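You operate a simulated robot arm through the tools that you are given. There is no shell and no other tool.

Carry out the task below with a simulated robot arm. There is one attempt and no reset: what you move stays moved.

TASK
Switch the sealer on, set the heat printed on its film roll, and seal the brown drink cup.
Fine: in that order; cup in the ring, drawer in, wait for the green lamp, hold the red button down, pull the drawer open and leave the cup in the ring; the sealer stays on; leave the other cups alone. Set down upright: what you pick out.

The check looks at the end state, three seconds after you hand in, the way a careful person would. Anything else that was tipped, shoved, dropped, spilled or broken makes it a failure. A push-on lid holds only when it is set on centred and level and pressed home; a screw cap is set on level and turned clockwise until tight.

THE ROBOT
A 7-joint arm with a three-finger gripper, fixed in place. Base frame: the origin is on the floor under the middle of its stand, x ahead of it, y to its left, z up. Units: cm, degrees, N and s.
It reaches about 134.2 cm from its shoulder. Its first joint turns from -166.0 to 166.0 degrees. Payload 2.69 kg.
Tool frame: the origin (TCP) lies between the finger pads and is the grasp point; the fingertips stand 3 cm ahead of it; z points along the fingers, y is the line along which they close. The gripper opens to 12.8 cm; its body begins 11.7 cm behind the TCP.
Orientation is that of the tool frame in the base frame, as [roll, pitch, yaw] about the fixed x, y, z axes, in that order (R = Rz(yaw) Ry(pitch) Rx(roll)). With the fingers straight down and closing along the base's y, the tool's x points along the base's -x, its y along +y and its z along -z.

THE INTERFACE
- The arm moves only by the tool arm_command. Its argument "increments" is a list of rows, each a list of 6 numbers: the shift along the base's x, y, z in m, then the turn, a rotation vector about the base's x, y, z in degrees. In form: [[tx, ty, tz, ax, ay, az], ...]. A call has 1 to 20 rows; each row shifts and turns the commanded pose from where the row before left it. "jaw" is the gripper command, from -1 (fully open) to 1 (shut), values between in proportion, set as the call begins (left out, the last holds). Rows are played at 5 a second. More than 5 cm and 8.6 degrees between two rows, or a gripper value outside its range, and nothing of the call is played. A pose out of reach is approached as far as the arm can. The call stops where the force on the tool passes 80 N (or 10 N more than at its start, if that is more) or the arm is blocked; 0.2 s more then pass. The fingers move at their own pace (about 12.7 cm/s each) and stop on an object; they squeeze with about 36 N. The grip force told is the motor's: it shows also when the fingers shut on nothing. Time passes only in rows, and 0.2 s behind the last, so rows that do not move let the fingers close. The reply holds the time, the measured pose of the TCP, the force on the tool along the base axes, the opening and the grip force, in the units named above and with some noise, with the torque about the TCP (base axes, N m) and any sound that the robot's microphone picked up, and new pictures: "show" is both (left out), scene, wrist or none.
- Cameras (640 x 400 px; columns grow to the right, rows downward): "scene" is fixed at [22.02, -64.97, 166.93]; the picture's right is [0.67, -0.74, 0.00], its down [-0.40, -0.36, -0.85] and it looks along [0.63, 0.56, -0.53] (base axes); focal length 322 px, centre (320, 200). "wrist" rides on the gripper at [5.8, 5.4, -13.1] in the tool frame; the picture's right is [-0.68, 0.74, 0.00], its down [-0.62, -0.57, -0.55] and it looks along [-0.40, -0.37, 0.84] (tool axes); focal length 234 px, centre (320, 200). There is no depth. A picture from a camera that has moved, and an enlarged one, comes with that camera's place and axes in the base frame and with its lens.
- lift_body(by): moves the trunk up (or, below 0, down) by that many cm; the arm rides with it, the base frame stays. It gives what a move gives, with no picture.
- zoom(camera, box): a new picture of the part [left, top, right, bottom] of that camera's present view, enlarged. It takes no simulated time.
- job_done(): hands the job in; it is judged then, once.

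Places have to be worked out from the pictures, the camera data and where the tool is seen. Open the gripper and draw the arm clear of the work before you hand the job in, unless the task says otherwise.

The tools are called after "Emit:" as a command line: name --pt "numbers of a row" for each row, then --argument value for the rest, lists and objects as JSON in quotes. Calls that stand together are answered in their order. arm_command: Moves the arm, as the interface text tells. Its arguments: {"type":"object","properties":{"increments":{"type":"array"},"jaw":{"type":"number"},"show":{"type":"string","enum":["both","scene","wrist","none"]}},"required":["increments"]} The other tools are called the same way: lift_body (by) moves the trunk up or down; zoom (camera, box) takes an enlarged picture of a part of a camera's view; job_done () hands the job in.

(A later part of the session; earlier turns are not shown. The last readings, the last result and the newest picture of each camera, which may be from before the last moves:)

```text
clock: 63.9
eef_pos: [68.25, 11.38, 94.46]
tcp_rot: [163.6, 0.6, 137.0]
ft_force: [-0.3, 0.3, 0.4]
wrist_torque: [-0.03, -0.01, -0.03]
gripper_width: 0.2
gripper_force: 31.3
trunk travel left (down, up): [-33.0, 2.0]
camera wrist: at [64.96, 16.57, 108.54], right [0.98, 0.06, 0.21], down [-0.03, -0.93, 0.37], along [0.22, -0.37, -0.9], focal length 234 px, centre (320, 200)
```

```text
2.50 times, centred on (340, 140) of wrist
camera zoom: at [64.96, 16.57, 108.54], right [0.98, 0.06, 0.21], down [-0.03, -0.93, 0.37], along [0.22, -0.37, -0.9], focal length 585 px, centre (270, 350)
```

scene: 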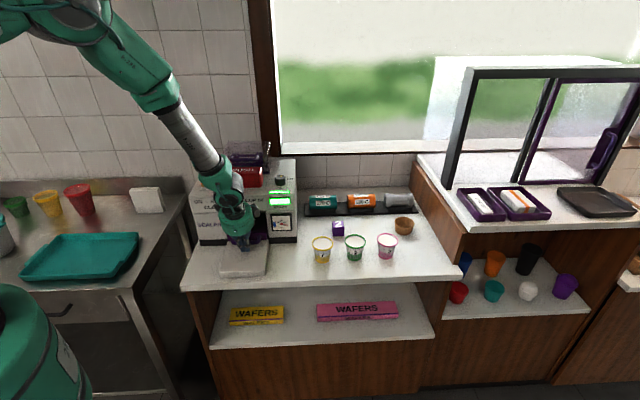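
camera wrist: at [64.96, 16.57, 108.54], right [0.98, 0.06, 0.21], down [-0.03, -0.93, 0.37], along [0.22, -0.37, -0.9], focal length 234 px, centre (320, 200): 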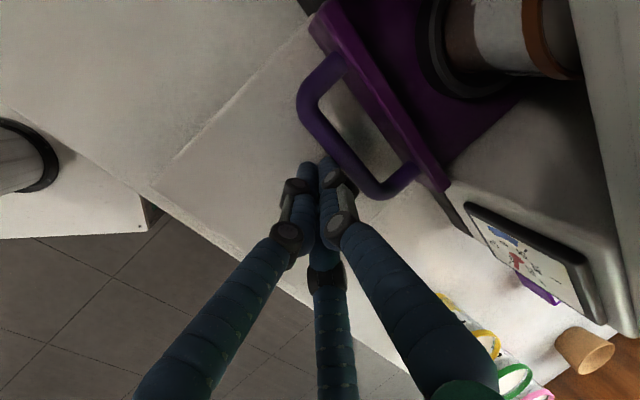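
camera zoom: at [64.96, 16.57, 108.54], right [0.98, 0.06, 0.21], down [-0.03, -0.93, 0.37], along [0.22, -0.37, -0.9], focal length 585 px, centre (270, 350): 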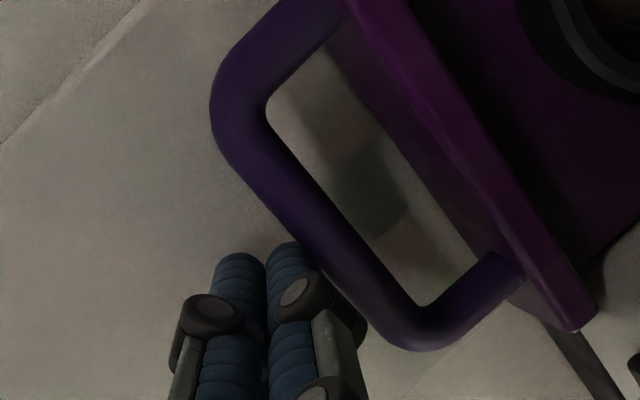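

Still no resistance at f≈56.3. I keep pushing in small steps.

Emit:
arm_command --pt "0.0025 0.0025 0 0 0 0" --pt "0.0025 0.0025 0 0 0 0" --pt "0.0025 0.0025 0 0 0 0" --pt "0.0025 0.0025 0 0 0 0" --pt "0 0 0 0 0 0"

Emit:
zoom --camera "scene" --box '[190, 190, 290, 290]'

Emit:
zoom --camera "wrist" --box '[220, 0, 520, 220]'

```text
clock: 65.1
eef_pos: [68.98, 12.36, 94.45]
tcp_rot: [163.7, 0.4, 137.0]
ft_force: [-11.1, -17.6, -2.5]
wrist_torque: [-0.29, 0.23, -0.07]
gripper_width: 0.21
gripper_force: 31.5
trunk travel left (down, up): [-33.0, 2.0]
camera wrist: at [65.73, 17.48, 108.51], right [0.98, 0.06, 0.21], down [-0.03, -0.93, 0.37], along [0.22, -0.37, -0.9], focal length 234 px, centre (320, 200)
```

scene: 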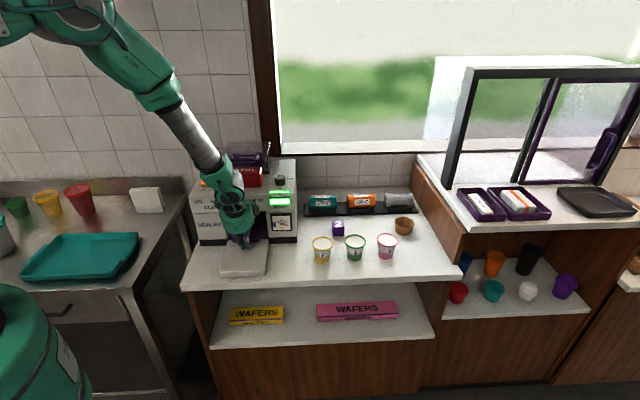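
wrist: 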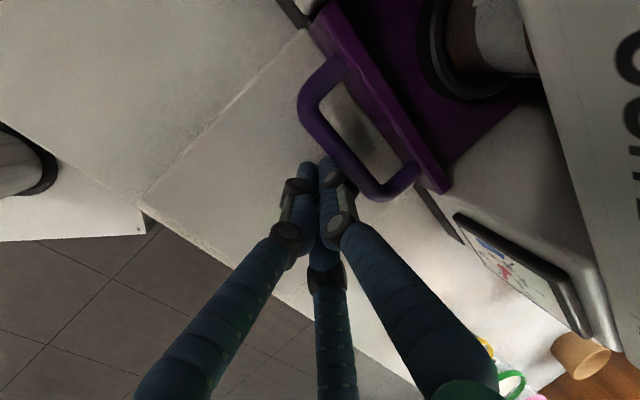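

```text
4.00 times, centred on (240, 240) of scene
camera zoom: at [22.02, -64.97, 166.93], right [0.67, -0.74, 0.0], down [-0.4, -0.36, -0.85], along [0.63, 0.56, -0.53], focal length 1289 px, centre (640, 40)
```

zoom: 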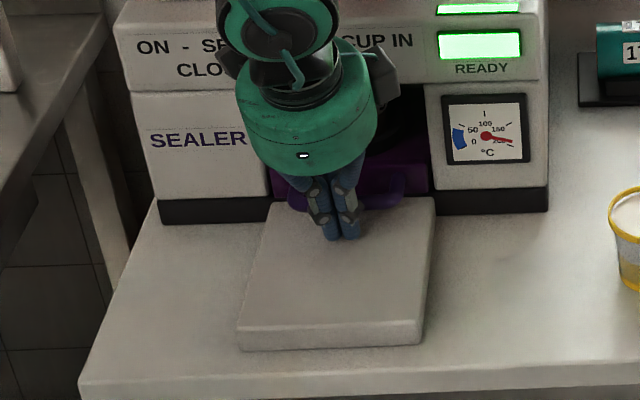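

```text
1.82 times, centred on (370, 110) of wrist
camera zoom: at [65.73, 17.48, 108.51], right [0.98, 0.06, 0.21], down [-0.03, -0.93, 0.37], along [0.22, -0.37, -0.9], focal length 426 px, centre (229, 364)
```

zoom: 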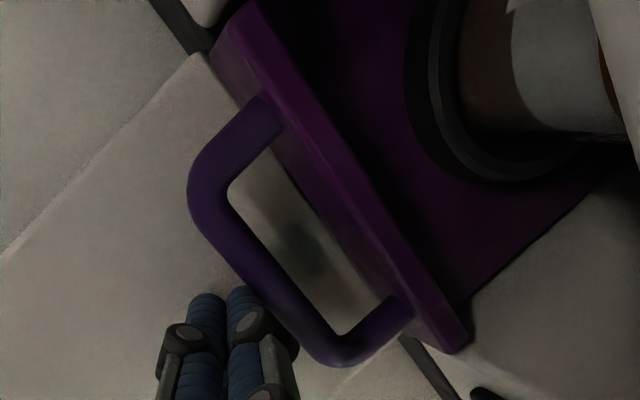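

I feel the end stop (20 N against F); the drawer has moved 16.4 cm, plate flush with the sealer's face and the ring under the head. I back off, rise clear, and check the drawer and lamp.

Emit:
arm_command --pt "-0.007 -0.007 0 0 0 0" --pt "-0.014 -0.014 0 0 0 0" --pt "0 0 0.03 0 0 0" --pt "0 0 0.045 0 0 0" --pt "0 0 0.045 0 0 0" --pt "0 0 0.045 0 0 0" --pt "0 0 0.045 0 0 0" --pt "0 0 0.045 0 0 0" --pt "0 0 0.045 0 0 0" --pt "0 0 0 0 0 0"

Emit:
zoom --camera "scene" --box '[180, 130, 310, 290]'

Emit:
zoom --camera "wrist" --box '[220, 0, 540, 220]'

```text
clock: 67.3
eef_pos: [66.91, 10.19, 124.4]
tcp_rot: [163.6, 0.4, 137.0]
ft_force: [-0.1, -0.6, -0.2]
wrist_torque: [-0.04, -0.02, 0.02]
gripper_width: 0.2
gripper_force: 31.1
trunk travel left (down, up): [-33.0, 2.0]
camera wrist: at [63.65, 15.3, 138.51], right [0.98, 0.06, 0.21], down [-0.03, -0.93, 0.37], along [0.22, -0.37, -0.9], focal length 234 px, centre (320, 200)
```

scene: 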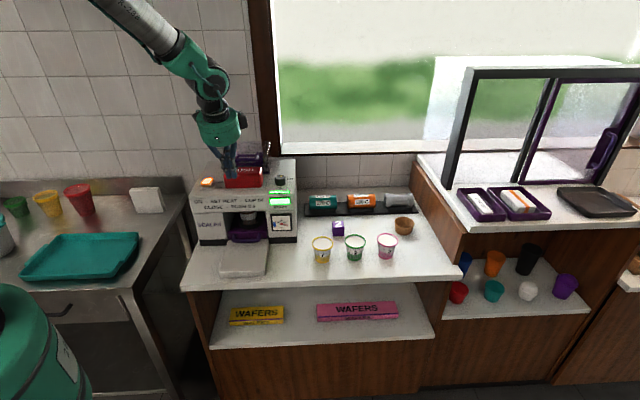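
wrist: 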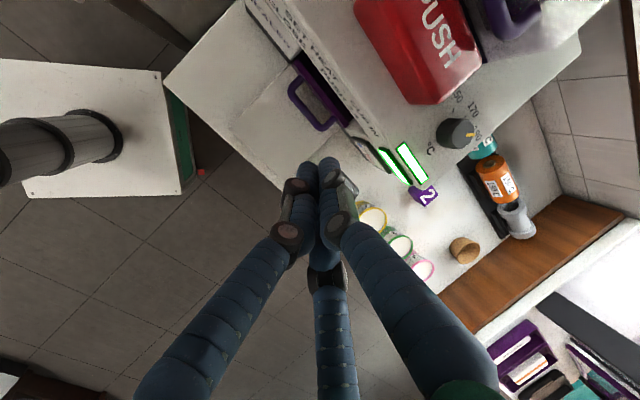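

```text
2.50 times, centred on (245, 210) of scene
camera zoom: at [22.02, -64.97, 166.93], right [0.67, -0.74, 0.0], down [-0.4, -0.36, -0.85], along [0.63, 0.56, -0.53], focal length 806 px, centre (508, 175)
```

zoom: 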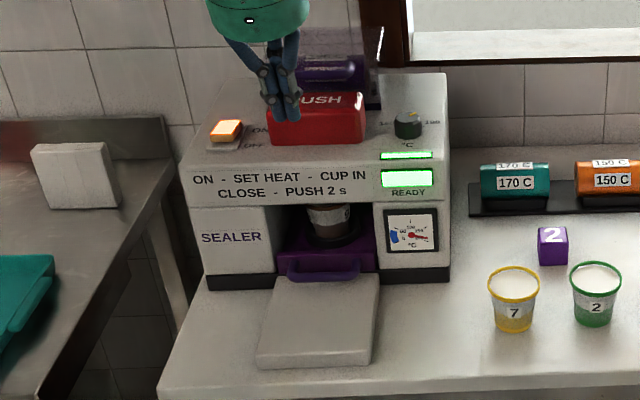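

```text
1.82 times, centred on (380, 110) of wrist
camera zoom: at [63.65, 15.3, 138.51], right [0.98, 0.06, 0.21], down [-0.03, -0.93, 0.37], along [0.22, -0.37, -0.9], focal length 426 px, centre (211, 364)
```

zoom: 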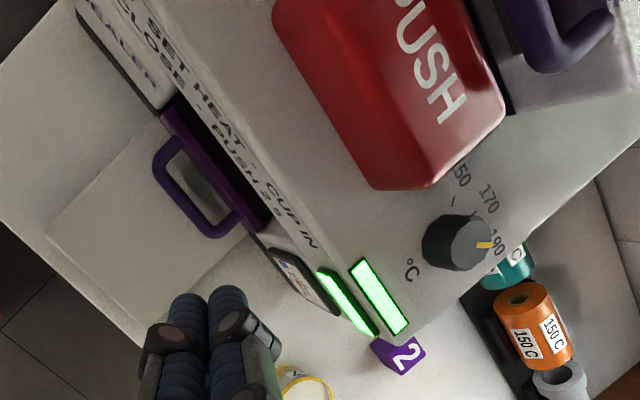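

The drawer is in with the cup under the head, READY is green and the gauge reads about 190. I now move over the red button centre and come down to just above it.

Emit:
arm_command --pt "0.0285 0.0293 0 0 0 0" --pt "0.0285 0.0293 0 0 0 0" --pt "0.0285 0.0293 0 0 0 0" --pt "0.0285 0.0293 0 0 0 0" --pt "0 0 -0.03 0 0 0" --pt "0 0 -0.02 0 0 0" --pt "0 0 0 0 0 0"

Emit:
zoom --camera "scene" --box '[190, 110, 310, 200]'

Emit:
zoom --camera "wrist" --box '[220, 80, 420, 220]'

```text
clock: 68.9
eef_pos: [78.49, 21.86, 119.53]
tcp_rot: [163.7, 0.5, 137.0]
ft_force: [0.2, 1.3, 0.4]
wrist_torque: [-0.02, 0.02, -0.01]
gripper_width: 0.22
gripper_force: 31.4
trunk travel left (down, up): [-33.0, 2.0]
camera wrist: at [75.23, 27.05, 133.6], right [0.98, 0.06, 0.21], down [-0.03, -0.93, 0.37], along [0.22, -0.37, -0.9], focal length 234 px, centre (320, 200)
```

scene: 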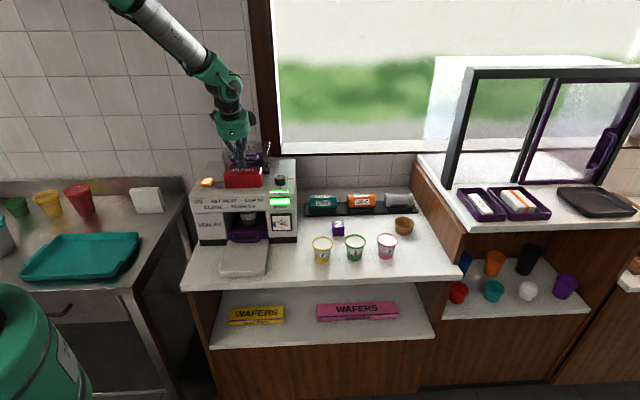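
wrist: 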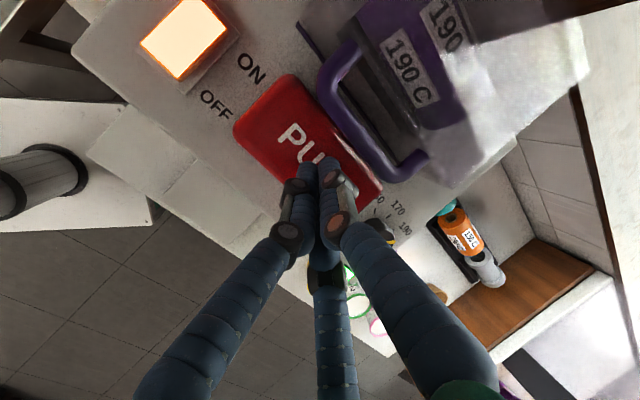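

```text
4.44 times, centred on (250, 155) of scene
camera zoom: at [22.02, -64.97, 166.93], right [0.67, -0.74, 0.0], down [-0.4, -0.36, -0.85], along [0.63, 0.56, -0.53], focal length 1432 px, centre (631, 400)
```

zoom: 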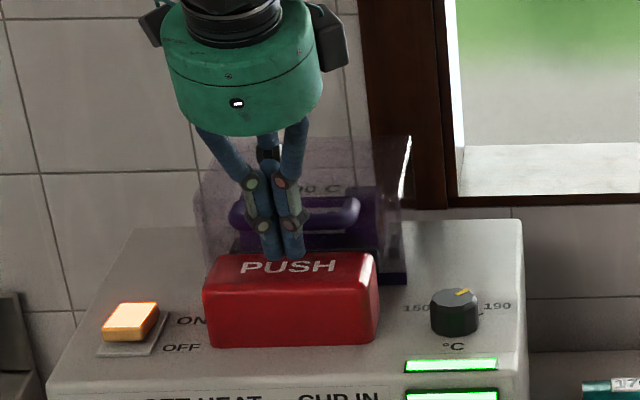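

```text
2.86 times, centred on (320, 150) of wrist
camera zoom: at [75.23, 27.05, 133.6], right [0.98, 0.06, 0.21], down [-0.03, -0.93, 0.37], along [0.22, -0.37, -0.9], focal length 669 px, centre (320, 343)
```

zoom: 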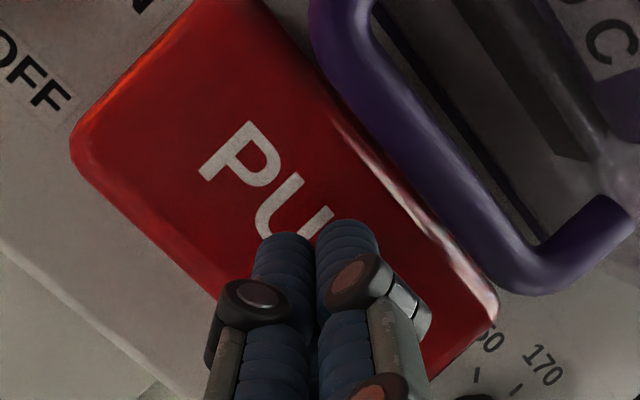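

The fingertips are right over the middle of the button, clear of the film cover's handle. I lower to touch and press a few millimetres to feel its resistance.

Emit:
arm_command --pt "0 0 -0.01 0 0 0" --pt "0 0 -0.004 0 0 0" --pt "0 0 -0.003 0 0 0" --pt "0 0 -0.003 0 0 0" --show "none"

```text
clock: 69.9
eef_pos: [78.58, 22.04, 117.43]
tcp_rot: [163.6, 0.5, 137.0]
ft_force: [0.4, -1.0, 3.5]
wrist_torque: [0.0, 0.02, 0.0]
gripper_width: 0.22
gripper_force: 30.8
trunk travel left (down, up): [-33.0, 2.0]
```

First contact (3.5 N) at z=117.4. I press about 1 cm further in small steps and watch the force.

Emit:
arm_command --pt "0 0 -0.003 0 0 0" --pt "0 0 -0.003 0 0 0" --pt "0 0 -0.003 0 0 0" --show "scene"

```text
clock: 70.7
eef_pos: [78.52, 22.03, 116.53]
tcp_rot: [163.5, 0.5, 136.9]
ft_force: [1.7, -2.3, 8.2]
wrist_torque: [-0.06, 0.0, -0.02]
gripper_width: 0.24
gripper_force: 31.3
trunk travel left (down, up): [-33.0, 2.0]
heard: click
```

scene: 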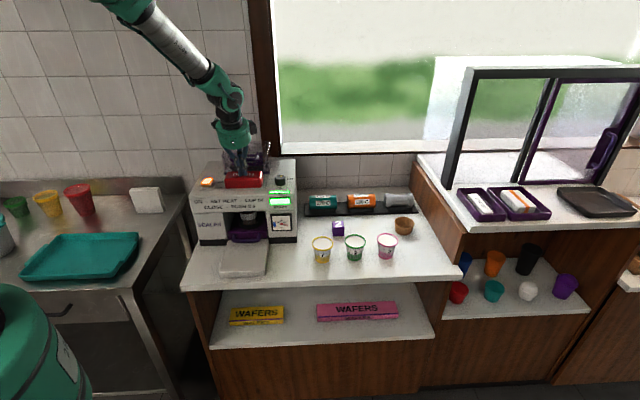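

A click: the button is down (8 N). I press 2 mm more for margin and hold still for about 3 seconds.

Emit:
arm_command --pt "0 0 -0.002 0 0 0" --pt "0 0 0 0 0 0" --pt "0 0 0 0 0 0" --pt "0 0 0 0 0 0" --pt "0 0 0 0 0 0" --pt "0 0 0 0 0 0" --pt "0 0 0 0 0 0" --pt "0 0 0 0 0 0" --pt "0 0 0 0 0 0" --pt "0 0 0 0 0 0" --pt "0 0 0 0 0 0" --pt "0 0 0 0 0 0" --pt "0 0 0 0 0 0" --show "scene"

```text
clock: 73.5
eef_pos: [78.49, 22.04, 116.51]
tcp_rot: [163.4, 0.5, 137.0]
ft_force: [12.6, 3.4, 26.5]
wrist_torque: [0.05, -0.21, 0.01]
gripper_width: 0.21
gripper_force: 32.0
trunk travel left (down, up): [-33.0, 2.0]
```

scene: 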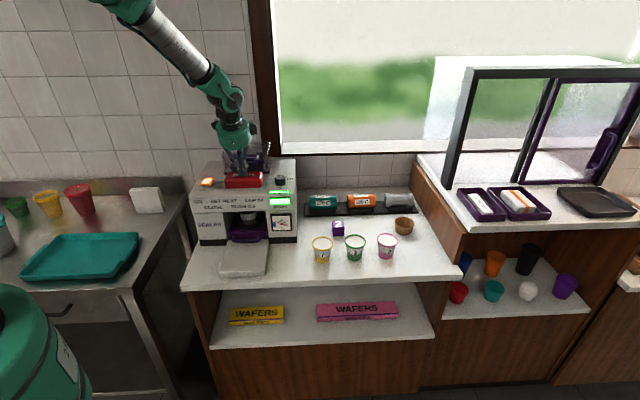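

Held firmly at the stop (26 N) for about 3 s. I look closely at the sealer and the cup in the slot before letting go.

Emit:
zoom --camera "scene" --box '[190, 150, 310, 260]'

Emit:
zoom --camera "scene" --box '[225, 205, 275, 250]'

```text
3.64 times, centred on (250, 205) of scene
camera zoom: at [22.02, -64.97, 166.93], right [0.67, -0.74, 0.0], down [-0.4, -0.36, -0.85], along [0.63, 0.56, -0.53], focal length 1172 px, centre (574, 182)
```

zoom: 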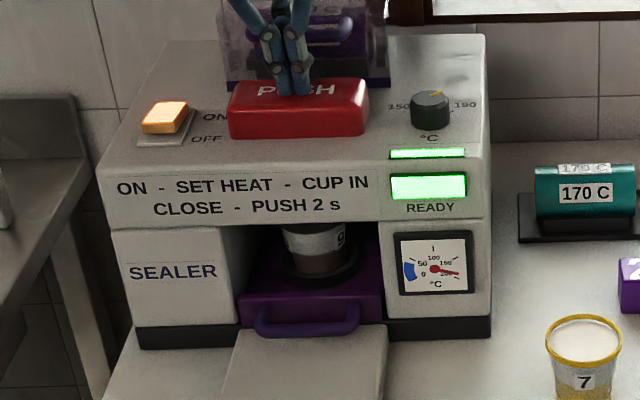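

```text
8.89 times, centred on (250, 228) of scene
camera zoom: at [22.02, -64.97, 166.93], right [0.67, -0.74, 0.0], down [-0.4, -0.36, -0.85], along [0.63, 0.56, -0.53], focal length 2864 px, centre (942, -44)
```

zoom: 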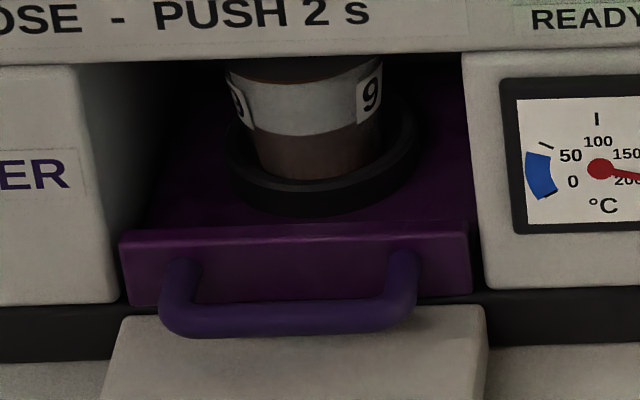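

The cup sits properly in the ring and the drawer plate is flush. I release the button, rise, and travel back to a spot in front of and above the handle with fingers slightly open for gripping the bar.

Emit:
arm_command --pt "0 0 0.02 0 0 0" --pt "0 0 0.03 0 0 0" --pt "0 0 0.03 0 0 0" --pt "-0.027 -0.027 0 0 0 0" --pt "-0.027 -0.027 0 0 0 0" --pt "-0.027 -0.027 0 0 0 0" --pt "-0.027 -0.027 0 0 0 0" --pt "-0.027 -0.027 0 0 0 0" --pt "0 0 -0.04 0 0 0" --pt "0 0 -0.04 0 0 0" --pt "0 0 -0.04 0 0 0" --pt "0 0 -0.04 0 0 0" --pt "0 0 -0.03 0 0 0" --pt "0 0 0 0 0 0" --jaw 1

Emit:
zoom --camera "scene" --box '[190, 150, 310, 270]'

Emit:
zoom --camera "wrist" --box '[220, 0, 460, 180]'

```text
clock: 76.5
eef_pos: [65.09, 8.36, 105.41]
tcp_rot: [163.6, 0.5, 137.0]
ft_force: [0.8, 0.4, 0.5]
wrist_torque: [0.01, 0.0, -0.02]
gripper_width: 0.23
gripper_force: 31.9
trunk travel left (down, up): [-33.0, 2.0]
camera wrist: at [61.85, 13.47, 119.48], right [0.98, 0.06, 0.21], down [-0.03, -0.93, 0.37], along [0.22, -0.37, -0.9], focal length 234 px, centre (320, 200)
```

scene: 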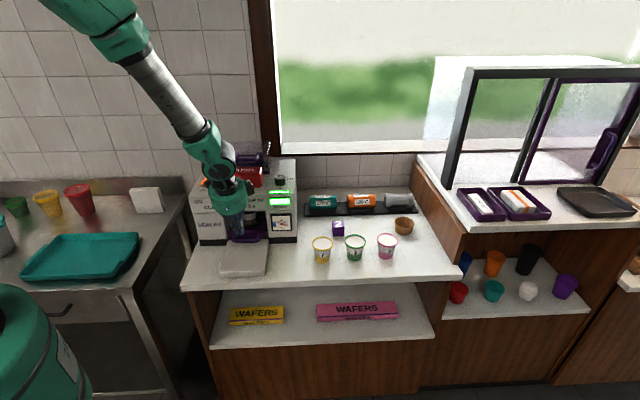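
wrist: 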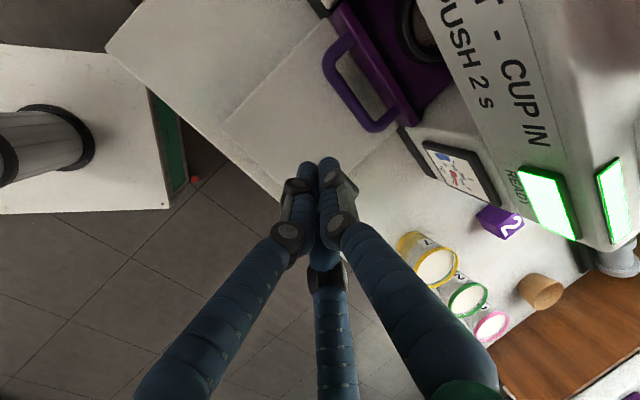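

```text
3.33 times, centred on (250, 210) of scene
camera zoom: at [22.02, -64.97, 166.93], right [0.67, -0.74, 0.0], down [-0.4, -0.36, -0.85], along [0.63, 0.56, -0.53], focal length 1074 px, centre (553, 167)
```

zoom: 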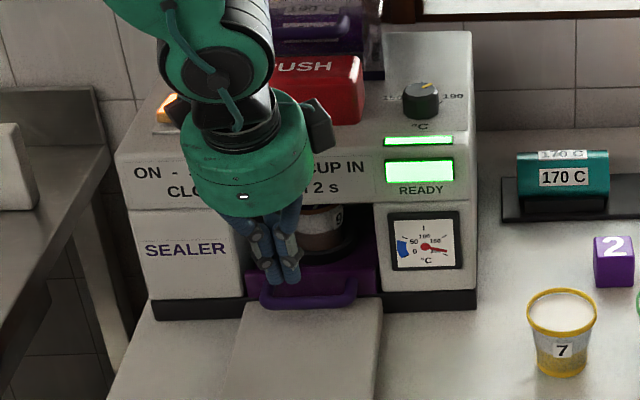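

```text
2.22 times, centred on (340, 90) of wrist
camera zoom: at [61.85, 13.47, 119.48], right [0.98, 0.06, 0.21], down [-0.03, -0.93, 0.37], along [0.22, -0.37, -0.9], focal length 520 px, centre (276, 444)
```

zoom: 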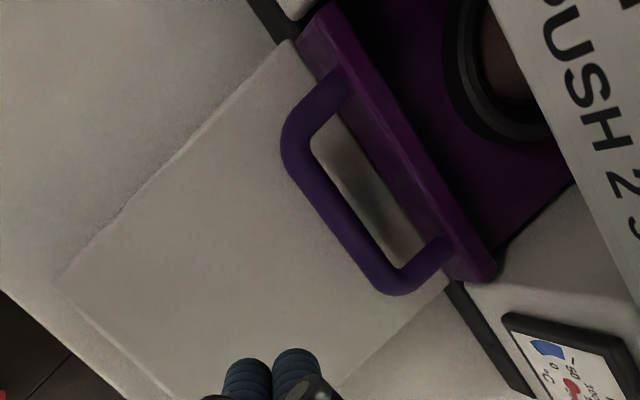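

The drawer is still closed; the handle bar is at f≈60.7. I zoom in on the gap between bar and plate to be sure a finger fits behind it.

Emit:
zoom --camera "wrist" --box '[310, 0, 430, 140]'

Emit:
zoom --camera "scene" --box '[222, 215, 278, 255]'

```text
2.86 times, centred on (370, 70) of wrist
camera zoom: at [61.85, 13.47, 119.48], right [0.98, 0.06, 0.21], down [-0.03, -0.93, 0.37], along [0.22, -0.37, -0.9], focal length 669 px, centre (177, 571)
```

zoom: 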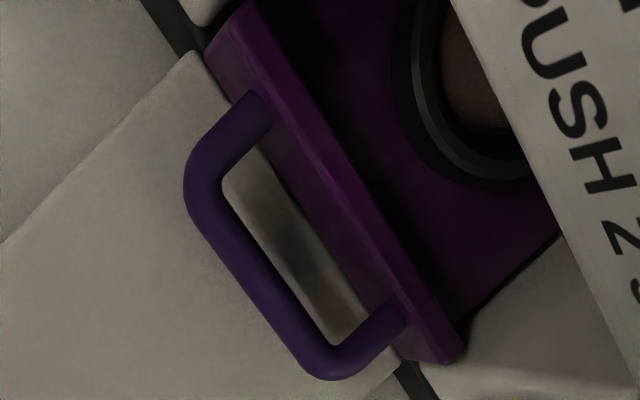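

```text
10.00 times, centred on (250, 235) of scene
camera zoom: at [22.02, -64.97, 166.93], right [0.67, -0.74, 0.0], down [-0.4, -0.36, -0.85], along [0.63, 0.56, -0.53], focal length 3222 px, centre (1020, -150)
```

zoom: 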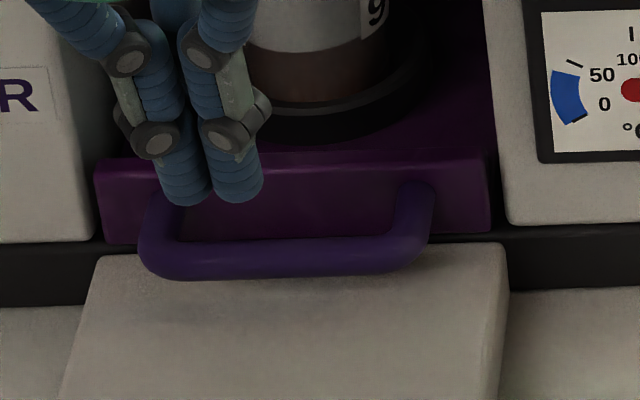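

The gap between bar and plate is about 2.95 cm and the finger about 1.6 cm thick, so the thumb fits. I open to 4.6 cm, move to the line of approach, and come down along the tool axis part way.

Emit:
arm_command --pt "0.0163 0.0175 -0.01 0 0 0" --pt "0.0163 0.0174 -0.011 0 0 0" --pt "0.006 0.006 -0.0288 0 0 0" --pt "0.004 0.004 -0.0192 0 0 0" --pt "0 0 0 0 0 0" --jaw 0.28

Emit:
zoom --camera "wrist" --box '[240, 60, 440, 200]'

Emit:
zoom --camera "scene" --box '[215, 195, 285, 260]'

```text
clock: 77.7
eef_pos: [69.15, 12.85, 98.4]
tcp_rot: [163.6, 0.6, 136.9]
ft_force: [-0.5, 0.0, -0.5]
wrist_torque: [-0.01, 0.02, 0.0]
gripper_width: 4.59
gripper_force: 0.2
trunk travel left (down, up): [-33.0, 2.0]
camera wrist: at [66.0, 18.08, 112.51], right [0.98, 0.06, 0.21], down [-0.03, -0.93, 0.37], along [0.22, -0.37, -0.9], focal length 234 px, centre (320, 200)
```

scene: 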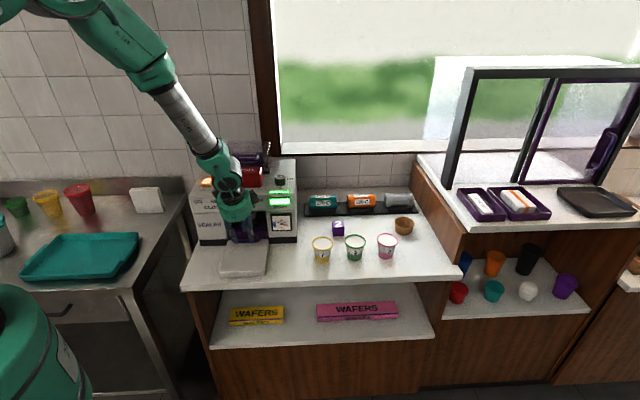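
wrist: 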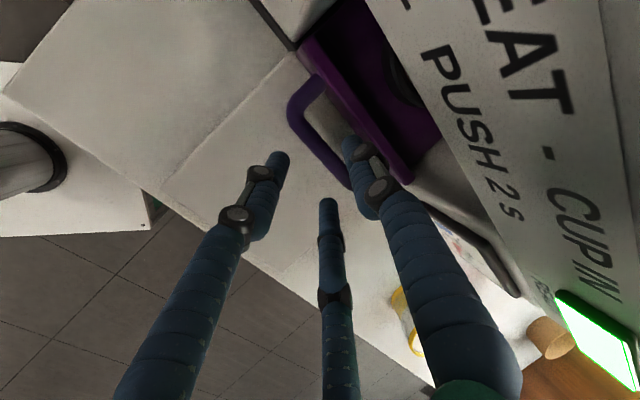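

```text
2.86 times, centred on (340, 130) of wrist
camera zoom: at [66.0, 18.08, 112.51], right [0.98, 0.06, 0.21], down [-0.03, -0.93, 0.37], along [0.22, -0.37, -0.9], focal length 669 px, centre (263, 400)
```

zoom: 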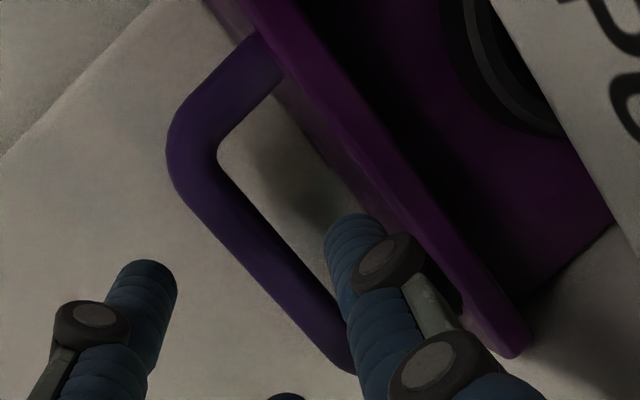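

```text
6.15 times, centred on (250, 228) of scene
camera zoom: at [22.02, -64.97, 166.93], right [0.67, -0.74, 0.0], down [-0.4, -0.36, -0.85], along [0.63, 0.56, -0.53], focal length 1983 px, centre (751, 31)
```

zoom: 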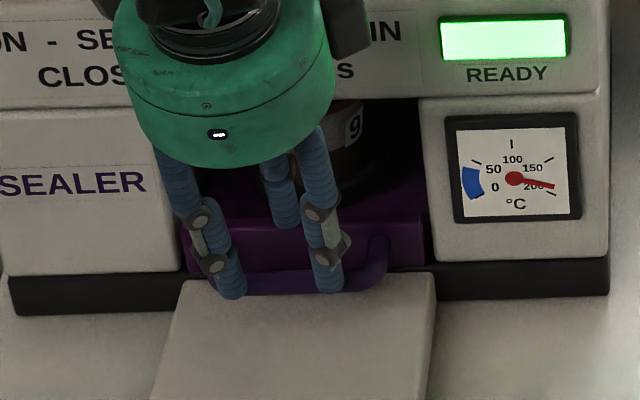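

The thumb is lined up over the gap and the pair in front of the bar. I continue down the last 3.7 cm along the same line.

Emit:
arm_command --pt "0.0032 0.0028 -0.013 0 0 0" --pt "0.0032 0.0028 -0.013 0 0 0" --pt "0.003 0.0027 -0.011 0 0 0" --pt "0 0 0 0 0 0"

Emit:
zoom --camera "wrist" --box '[240, 60, 440, 200]'

Emit:
zoom --camera "scene" --box '[215, 195, 285, 260]'

```text
clock: 78.7
eef_pos: [70.14, 13.8, 94.72]
tcp_rot: [163.6, 0.5, 137.0]
ft_force: [-1.0, -0.5, -0.2]
wrist_torque: [0.02, -0.01, -0.01]
gripper_width: 4.62
gripper_force: 0.1
trunk travel left (down, up): [-33.0, 2.0]
camera wrist: at [66.9, 18.94, 108.78], right [0.98, 0.06, 0.21], down [-0.03, -0.93, 0.37], along [0.22, -0.37, -0.9], focal length 234 px, centre (320, 200)
```

scene: 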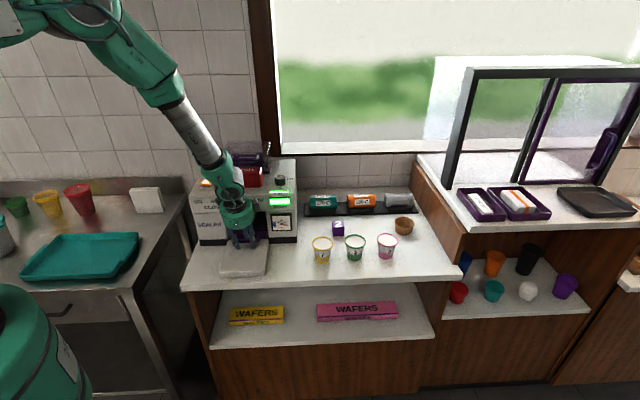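
wrist: 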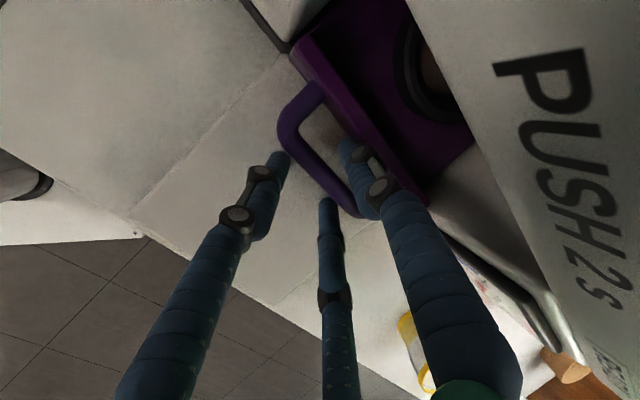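

```text
2.86 times, centred on (340, 130) of wrist
camera zoom: at [66.9, 18.94, 108.78], right [0.98, 0.06, 0.21], down [-0.03, -0.93, 0.37], along [0.22, -0.37, -0.9], focal length 669 px, centre (263, 400)
```

zoom: 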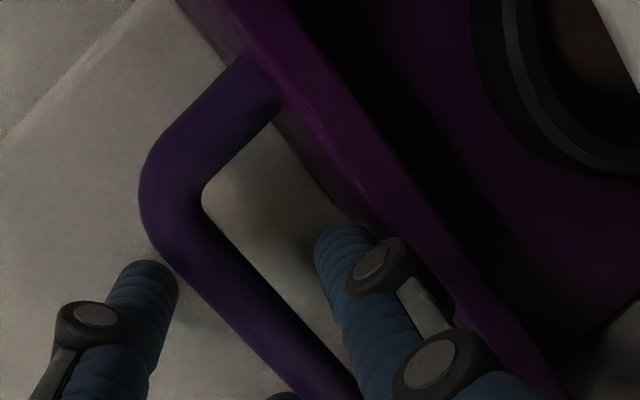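

```text
6.15 times, centred on (250, 228) of scene
camera zoom: at [22.02, -64.97, 166.93], right [0.67, -0.74, 0.0], down [-0.4, -0.36, -0.85], along [0.63, 0.56, -0.53], focal length 1983 px, centre (751, 31)
```

zoom: 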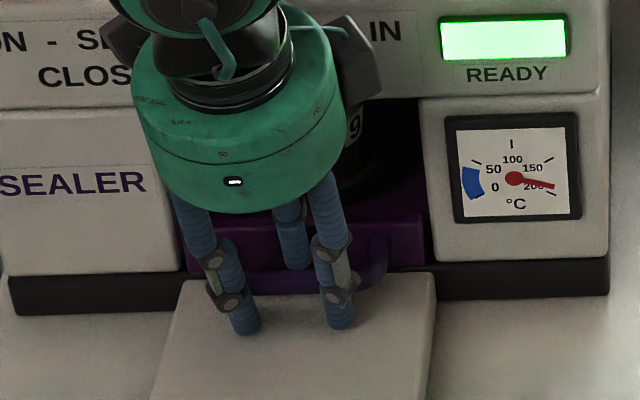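

The thumb stands in the gap behind the bar with the other two in front, no contact. I close on the bar.

Emit:
arm_command --pt "0 0 0 0 0 0" --pt "0 0 0 0 0 0" --pt "0 0 0 0 0 0" --jaw 1

Emit:
zoom --camera "wrist" --box '[240, 60, 440, 200]'

Emit:
zoom --camera "scene" --box '[215, 195, 285, 260]'

```text
clock: 79.5
eef_pos: [70.2, 13.77, 94.66]
tcp_rot: [163.6, 0.3, 137.0]
ft_force: [0.6, -2.8, -2.8]
wrist_torque: [0.02, 0.13, -0.94]
gripper_width: 2.24
gripper_force: 44.8
trunk travel left (down, up): [-33.0, 2.0]
camera wrist: at [66.92, 18.9, 108.78], right [0.98, 0.06, 0.21], down [-0.03, -0.93, 0.37], along [0.22, -0.37, -0.9], focal length 234 px, centre (320, 200)
```

scene: 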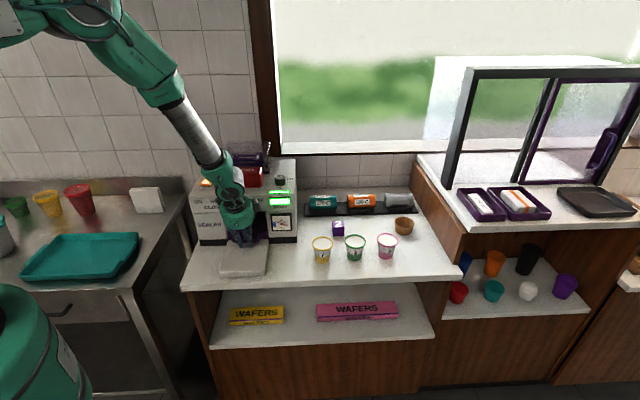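
wrist: 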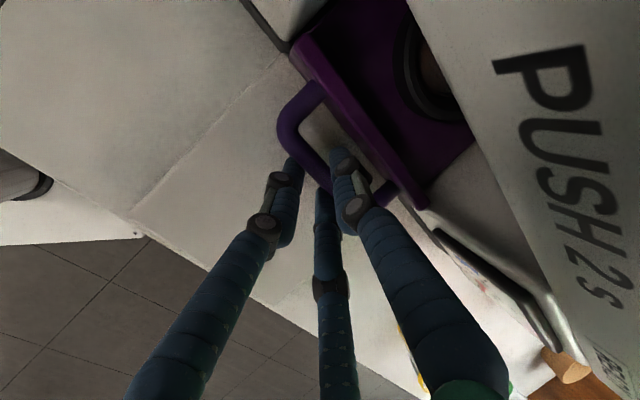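

```text
2.86 times, centred on (340, 130) of wrist
camera zoom: at [66.92, 18.9, 108.78], right [0.98, 0.06, 0.21], down [-0.03, -0.93, 0.37], along [0.22, -0.37, -0.9], focal length 669 px, centre (263, 400)
```

zoom: 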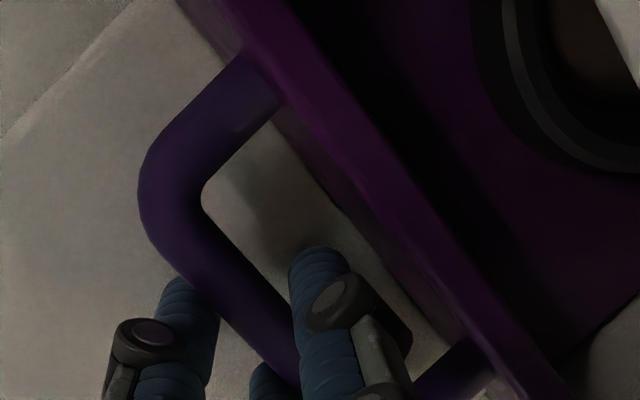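

```text
6.15 times, centred on (250, 228) of scene
camera zoom: at [22.02, -64.97, 166.93], right [0.67, -0.74, 0.0], down [-0.4, -0.36, -0.85], along [0.63, 0.56, -0.53], focal length 1983 px, centre (751, 31)
```

zoom: 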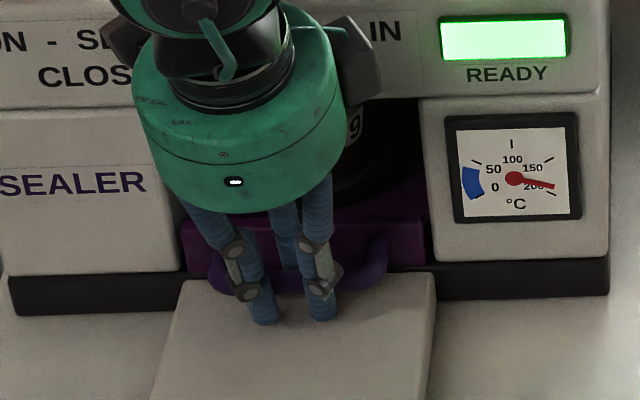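

The bar is clamped (2.24 cm, small forces). I pull the drawer out slowly along -F, 8 cm first.

Emit:
arm_command --pt "-0.002 -0.002 0 0 0 0" --pt "-0.0035 -0.0035 0 0 0 0" --pt "-0.0057 -0.0057 0 0 0 0" --pt "-0.0057 -0.0057 0 0 0 0" --pt "-0.0057 -0.0057 0 0 0 0" --pt "-0.0057 -0.0057 0 0 0 0" --pt "-0.0057 -0.0057 0 0 0 0" --pt "-0.0057 -0.0057 0 0 0 0" --pt "-0.0057 -0.0057 0 0 0 0" --pt "-0.0057 -0.0057 0 0 0 0" --pt "-0.0035 -0.0035 0 0 0 0" --pt "0 0 0 0 0 0"

Emit:
zoom --camera "scene" --box '[200, 195, 290, 280]'

Emit:
zoom --camera "wrist" --box '[240, 0, 520, 200]'

```text
clock: 82.1
eef_pos: [64.76, 8.4, 94.75]
tcp_rot: [163.5, 0.5, 137.1]
ft_force: [10.7, -9.8, -18.4]
wrist_torque: [0.16, 0.4, -0.99]
gripper_width: 2.25
gripper_force: 45.0
trunk travel left (down, up): [-33.0, 2.0]
camera wrist: at [61.54, 13.52, 108.79], right [0.98, 0.06, 0.21], down [-0.03, -0.93, 0.37], along [0.22, -0.37, -0.9], focal length 234 px, centre (320, 200)
```

scene: 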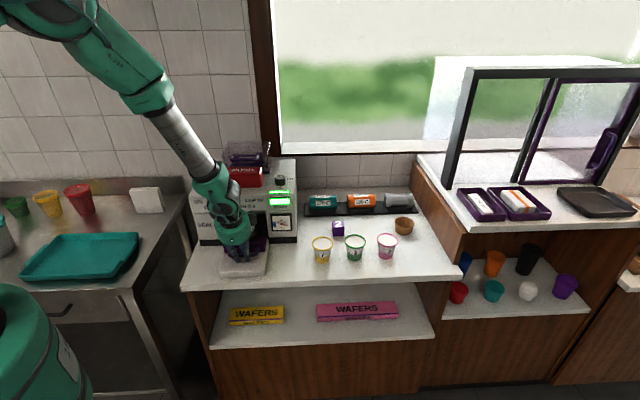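
wrist: 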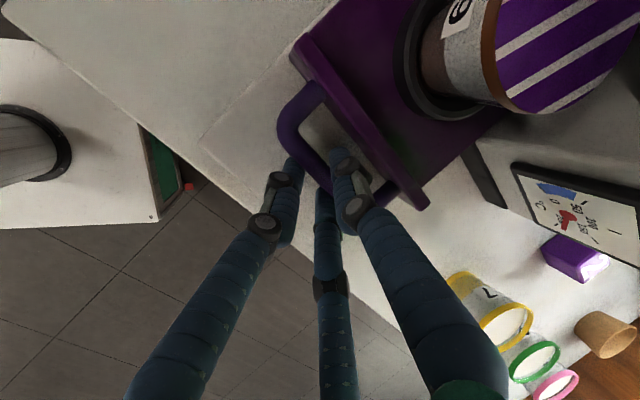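

```text
4.71 times, centred on (245, 238) of scene
camera zoom: at [22.02, -64.97, 166.93], right [0.67, -0.74, 0.0], down [-0.4, -0.36, -0.85], along [0.63, 0.56, -0.53], focal length 1516 px, centre (673, 24)
```

zoom: 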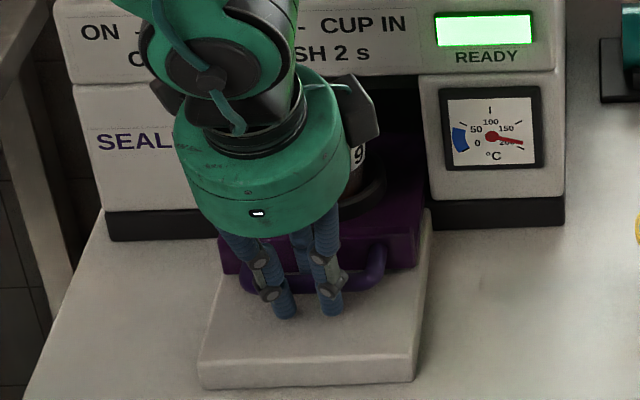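

```text
2.00 times, centred on (380, 100) of wrist
camera zoom: at [61.54, 13.52, 108.79], right [0.98, 0.06, 0.21], down [-0.03, -0.93, 0.37], along [0.22, -0.37, -0.9], focal length 468 px, centre (200, 400)
```

zoom: 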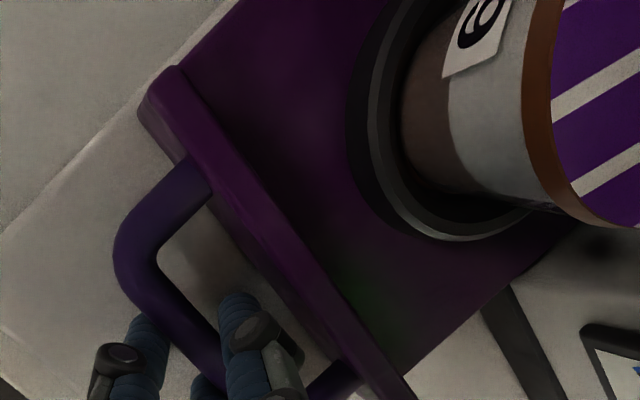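

The cup comes out with a purple-striped film on it: it is sealed. I continue pulling another 8 cm, easing a slight sideways and vertical strain.

Emit:
arm_command --pt "-0.0028 -0.0042 -0.0007 0 0 0" --pt "-0.0057 -0.0057 0 0 0 0" --pt "-0.0057 -0.0057 0 0 0 0" --pt "-0.0057 -0.0057 0 0 0 0" --pt "-0.0057 -0.0057 0 0 0 0" --pt "-0.0057 -0.0057 0 0 0 0" --pt "-0.0057 -0.0057 0 0 0 0" --pt "-0.0057 -0.0057 0 0 0 0" --pt "-0.0057 -0.0057 0 0 0 0" --pt "-0.0043 -0.0043 0 0 0 0" --pt "0 0 0 0 0 0"

Emit:
zoom --camera "scene" --box '[190, 195, 290, 290]'

```text
clock: 84.5
eef_pos: [59.4, 2.95, 94.66]
tcp_rot: [163.7, 0.4, 137.0]
ft_force: [-3.4, 4.5, -2.7]
wrist_torque: [0.37, 0.4, -0.95]
gripper_width: 2.23
gripper_force: 45.0
trunk travel left (down, up): [-33.0, 2.0]
camera wrist: at [56.1, 8.09, 108.79], right [0.98, 0.06, 0.21], down [-0.03, -0.93, 0.37], along [0.22, -0.37, -0.9], focal length 234 px, centre (320, 200)
```

scene: 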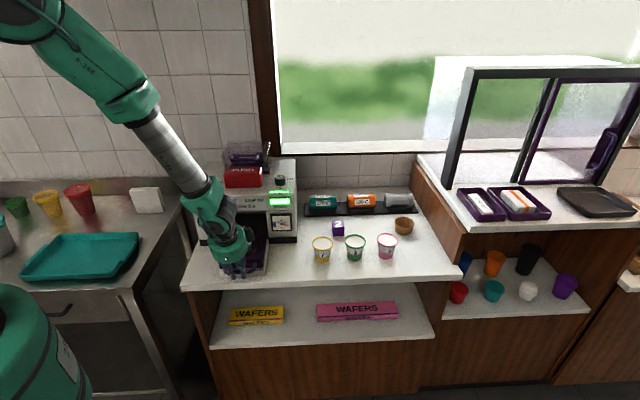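
wrist: 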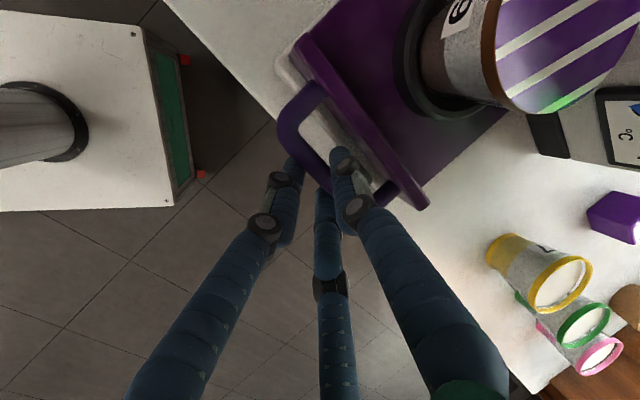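

```text
4.21 times, centred on (240, 242) of scene
camera zoom: at [22.02, -64.97, 166.93], right [0.67, -0.74, 0.0], down [-0.4, -0.36, -0.85], along [0.63, 0.56, -0.53], focal length 1357 px, centre (657, 21)
```

zoom: 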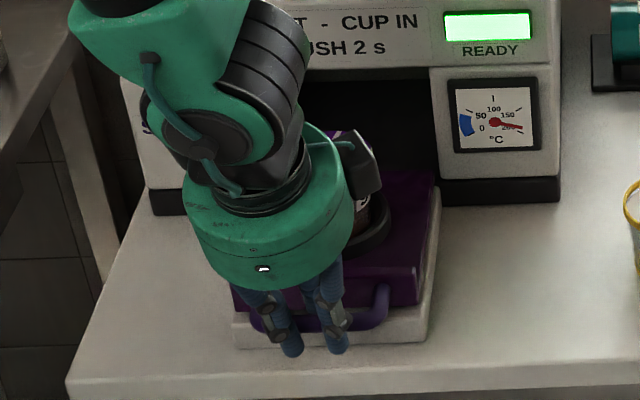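

Out by 15.3 cm of 16.4 with almost no load. I pull the last centimetre in small steps until the end stop is felt.

Emit:
arm_command --pt "-0.0021 -0.0021 0 0 0 0" --pt "-0.0021 -0.0021 0 0 0 0" --pt "-0.0021 -0.0021 0 0 0 0" --pt "-0.0014 -0.0014 0 0 0 0" --pt "0 0 0 0 0 0"

Emit:
zoom --camera "scene" --box '[190, 195, 290, 290]'

```text
clock: 85.7
eef_pos: [58.54, 2.12, 94.72]
tcp_rot: [163.6, 0.5, 137.0]
ft_force: [-5.3, 4.8, -3.6]
wrist_torque: [0.37, 0.43, -0.93]
gripper_width: 2.25
gripper_force: 45.1
trunk travel left (down, up): [-33.0, 2.0]
camera wrist: at [55.29, 7.28, 108.79], right [0.98, 0.06, 0.21], down [-0.03, -0.93, 0.37], along [0.22, -0.37, -0.9], focal length 234 px, centre (320, 200)
```

scene: 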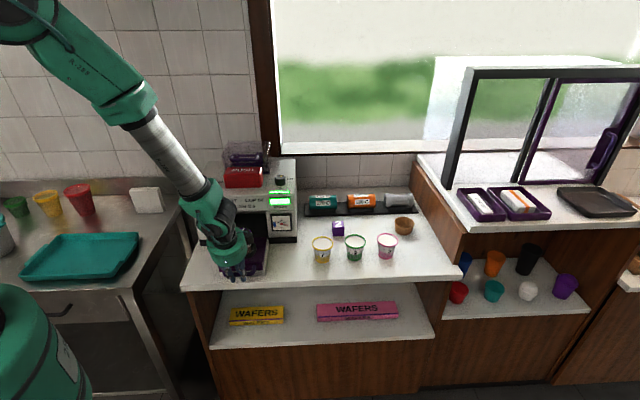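
wrist: 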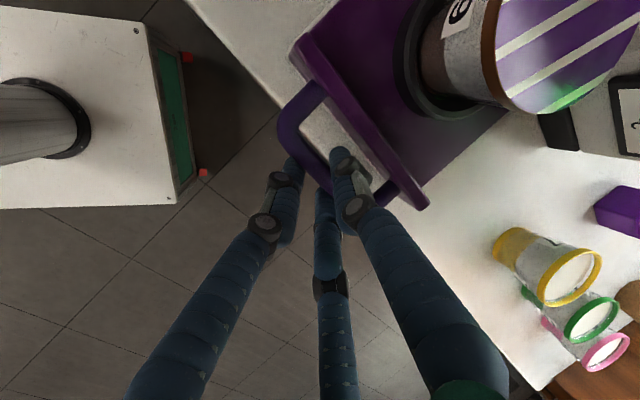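

```text
4.21 times, centred on (240, 242) of scene
camera zoom: at [22.02, -64.97, 166.93], right [0.67, -0.74, 0.0], down [-0.4, -0.36, -0.85], along [0.63, 0.56, -0.53], focal length 1357 px, centre (657, 21)
```

zoom: 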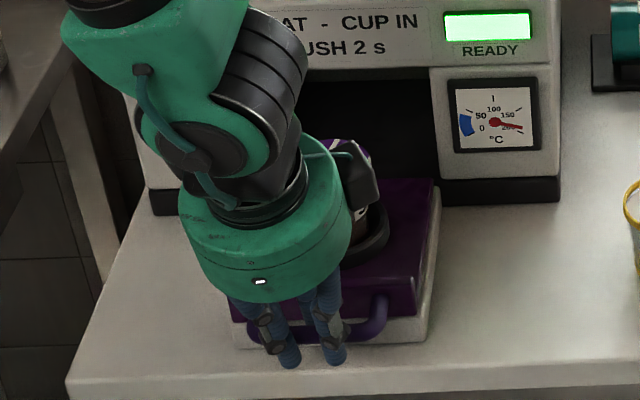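

The drawer is back at its original open position (16.5 cm out) with no strain. I release the bar and rise straight up.

Emit:
arm_command --pt "0 0 0 0 0 0" --pt "0 0 0 0 0 0" --pt "0 0 0.01 0 0 0" --pt "0 0 0.02 0 0 0" --pt "0 0 0.04 0 0 0" --pt "0 0 0.045 0 0 0" --pt "0 0 0.045 0 0 0" --pt "0 0 0.045 0 0 0" --pt "0 0 0.045 0 0 0" --pt "0 0 0 0 0 0" --jaw 0.28

Emit:
zoom --camera "scene" --box '[180, 130, 320, 290]'

Emit:
zoom --camera "scene" --box '[222, 215, 274, 275]'

Emit:
zoom --camera "wrist" --box '[240, 0, 520, 180]'

```text
clock: 87.9
eef_pos: [58.87, 2.42, 119.63]
tcp_rot: [163.6, 0.5, 136.9]
ft_force: [-0.8, -0.7, -0.3]
wrist_torque: [-0.01, 0.01, 0.01]
gripper_width: 4.63
gripper_force: 0.0
trunk travel left (down, up): [-33.0, 2.0]
camera wrist: at [55.6, 7.51, 133.78], right [0.98, 0.06, 0.21], down [-0.03, -0.93, 0.37], along [0.22, -0.37, -0.9], focal length 234 px, centre (320, 200)
```

scene: 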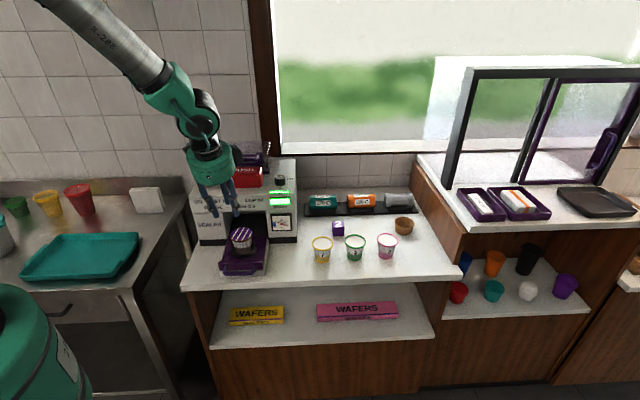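
wrist: 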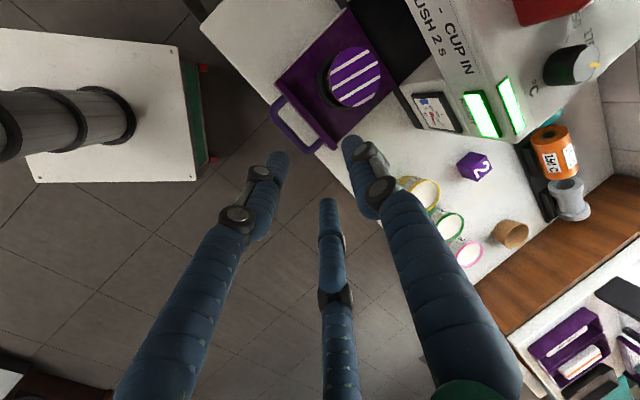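

```text
2.50 times, centred on (250, 210) of scene
camera zoom: at [22.02, -64.97, 166.93], right [0.67, -0.74, 0.0], down [-0.4, -0.36, -0.85], along [0.63, 0.56, -0.53], focal length 806 px, centre (495, 175)
```

zoom: 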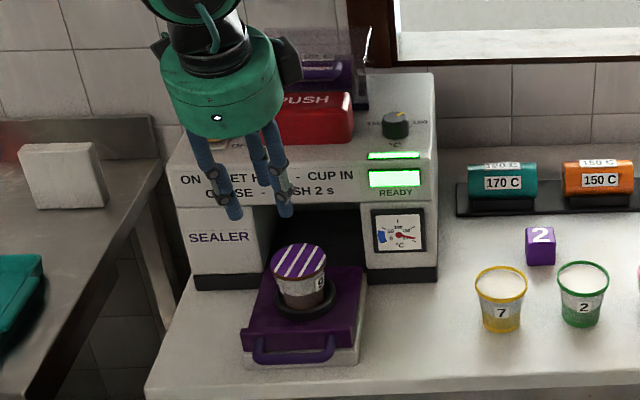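

```text
6.67 times, centred on (248, 245) of scene
camera zoom: at [22.02, -64.97, 166.93], right [0.67, -0.74, 0.0], down [-0.4, -0.36, -0.85], along [0.63, 0.56, -0.53], focal length 2148 px, centre (800, -100)
```

zoom: 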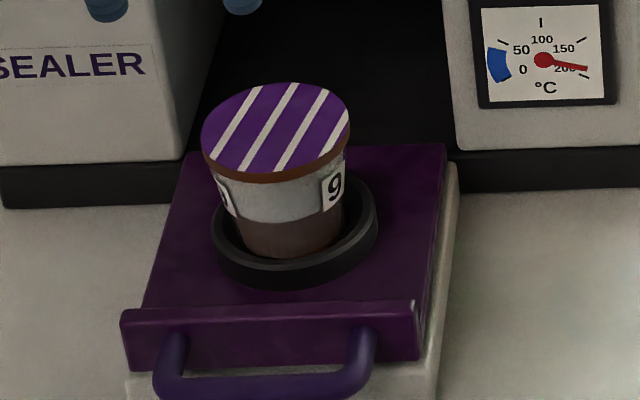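

```text
2.22 times, centred on (380, 90) of wrist
camera zoom: at [55.6, 7.51, 133.78], right [0.98, 0.06, 0.21], down [-0.03, -0.93, 0.37], along [0.22, -0.37, -0.9], focal length 520 px, centre (187, 444)
```

zoom: 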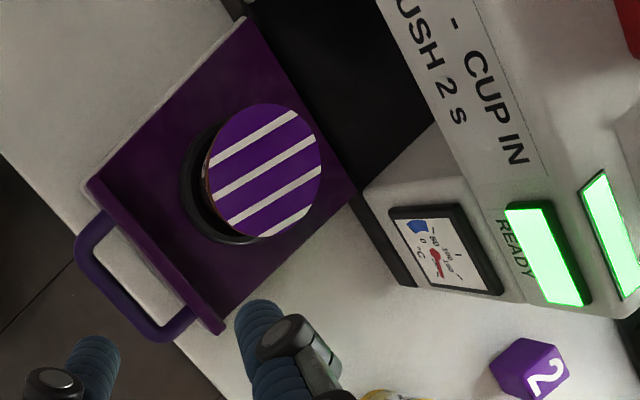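

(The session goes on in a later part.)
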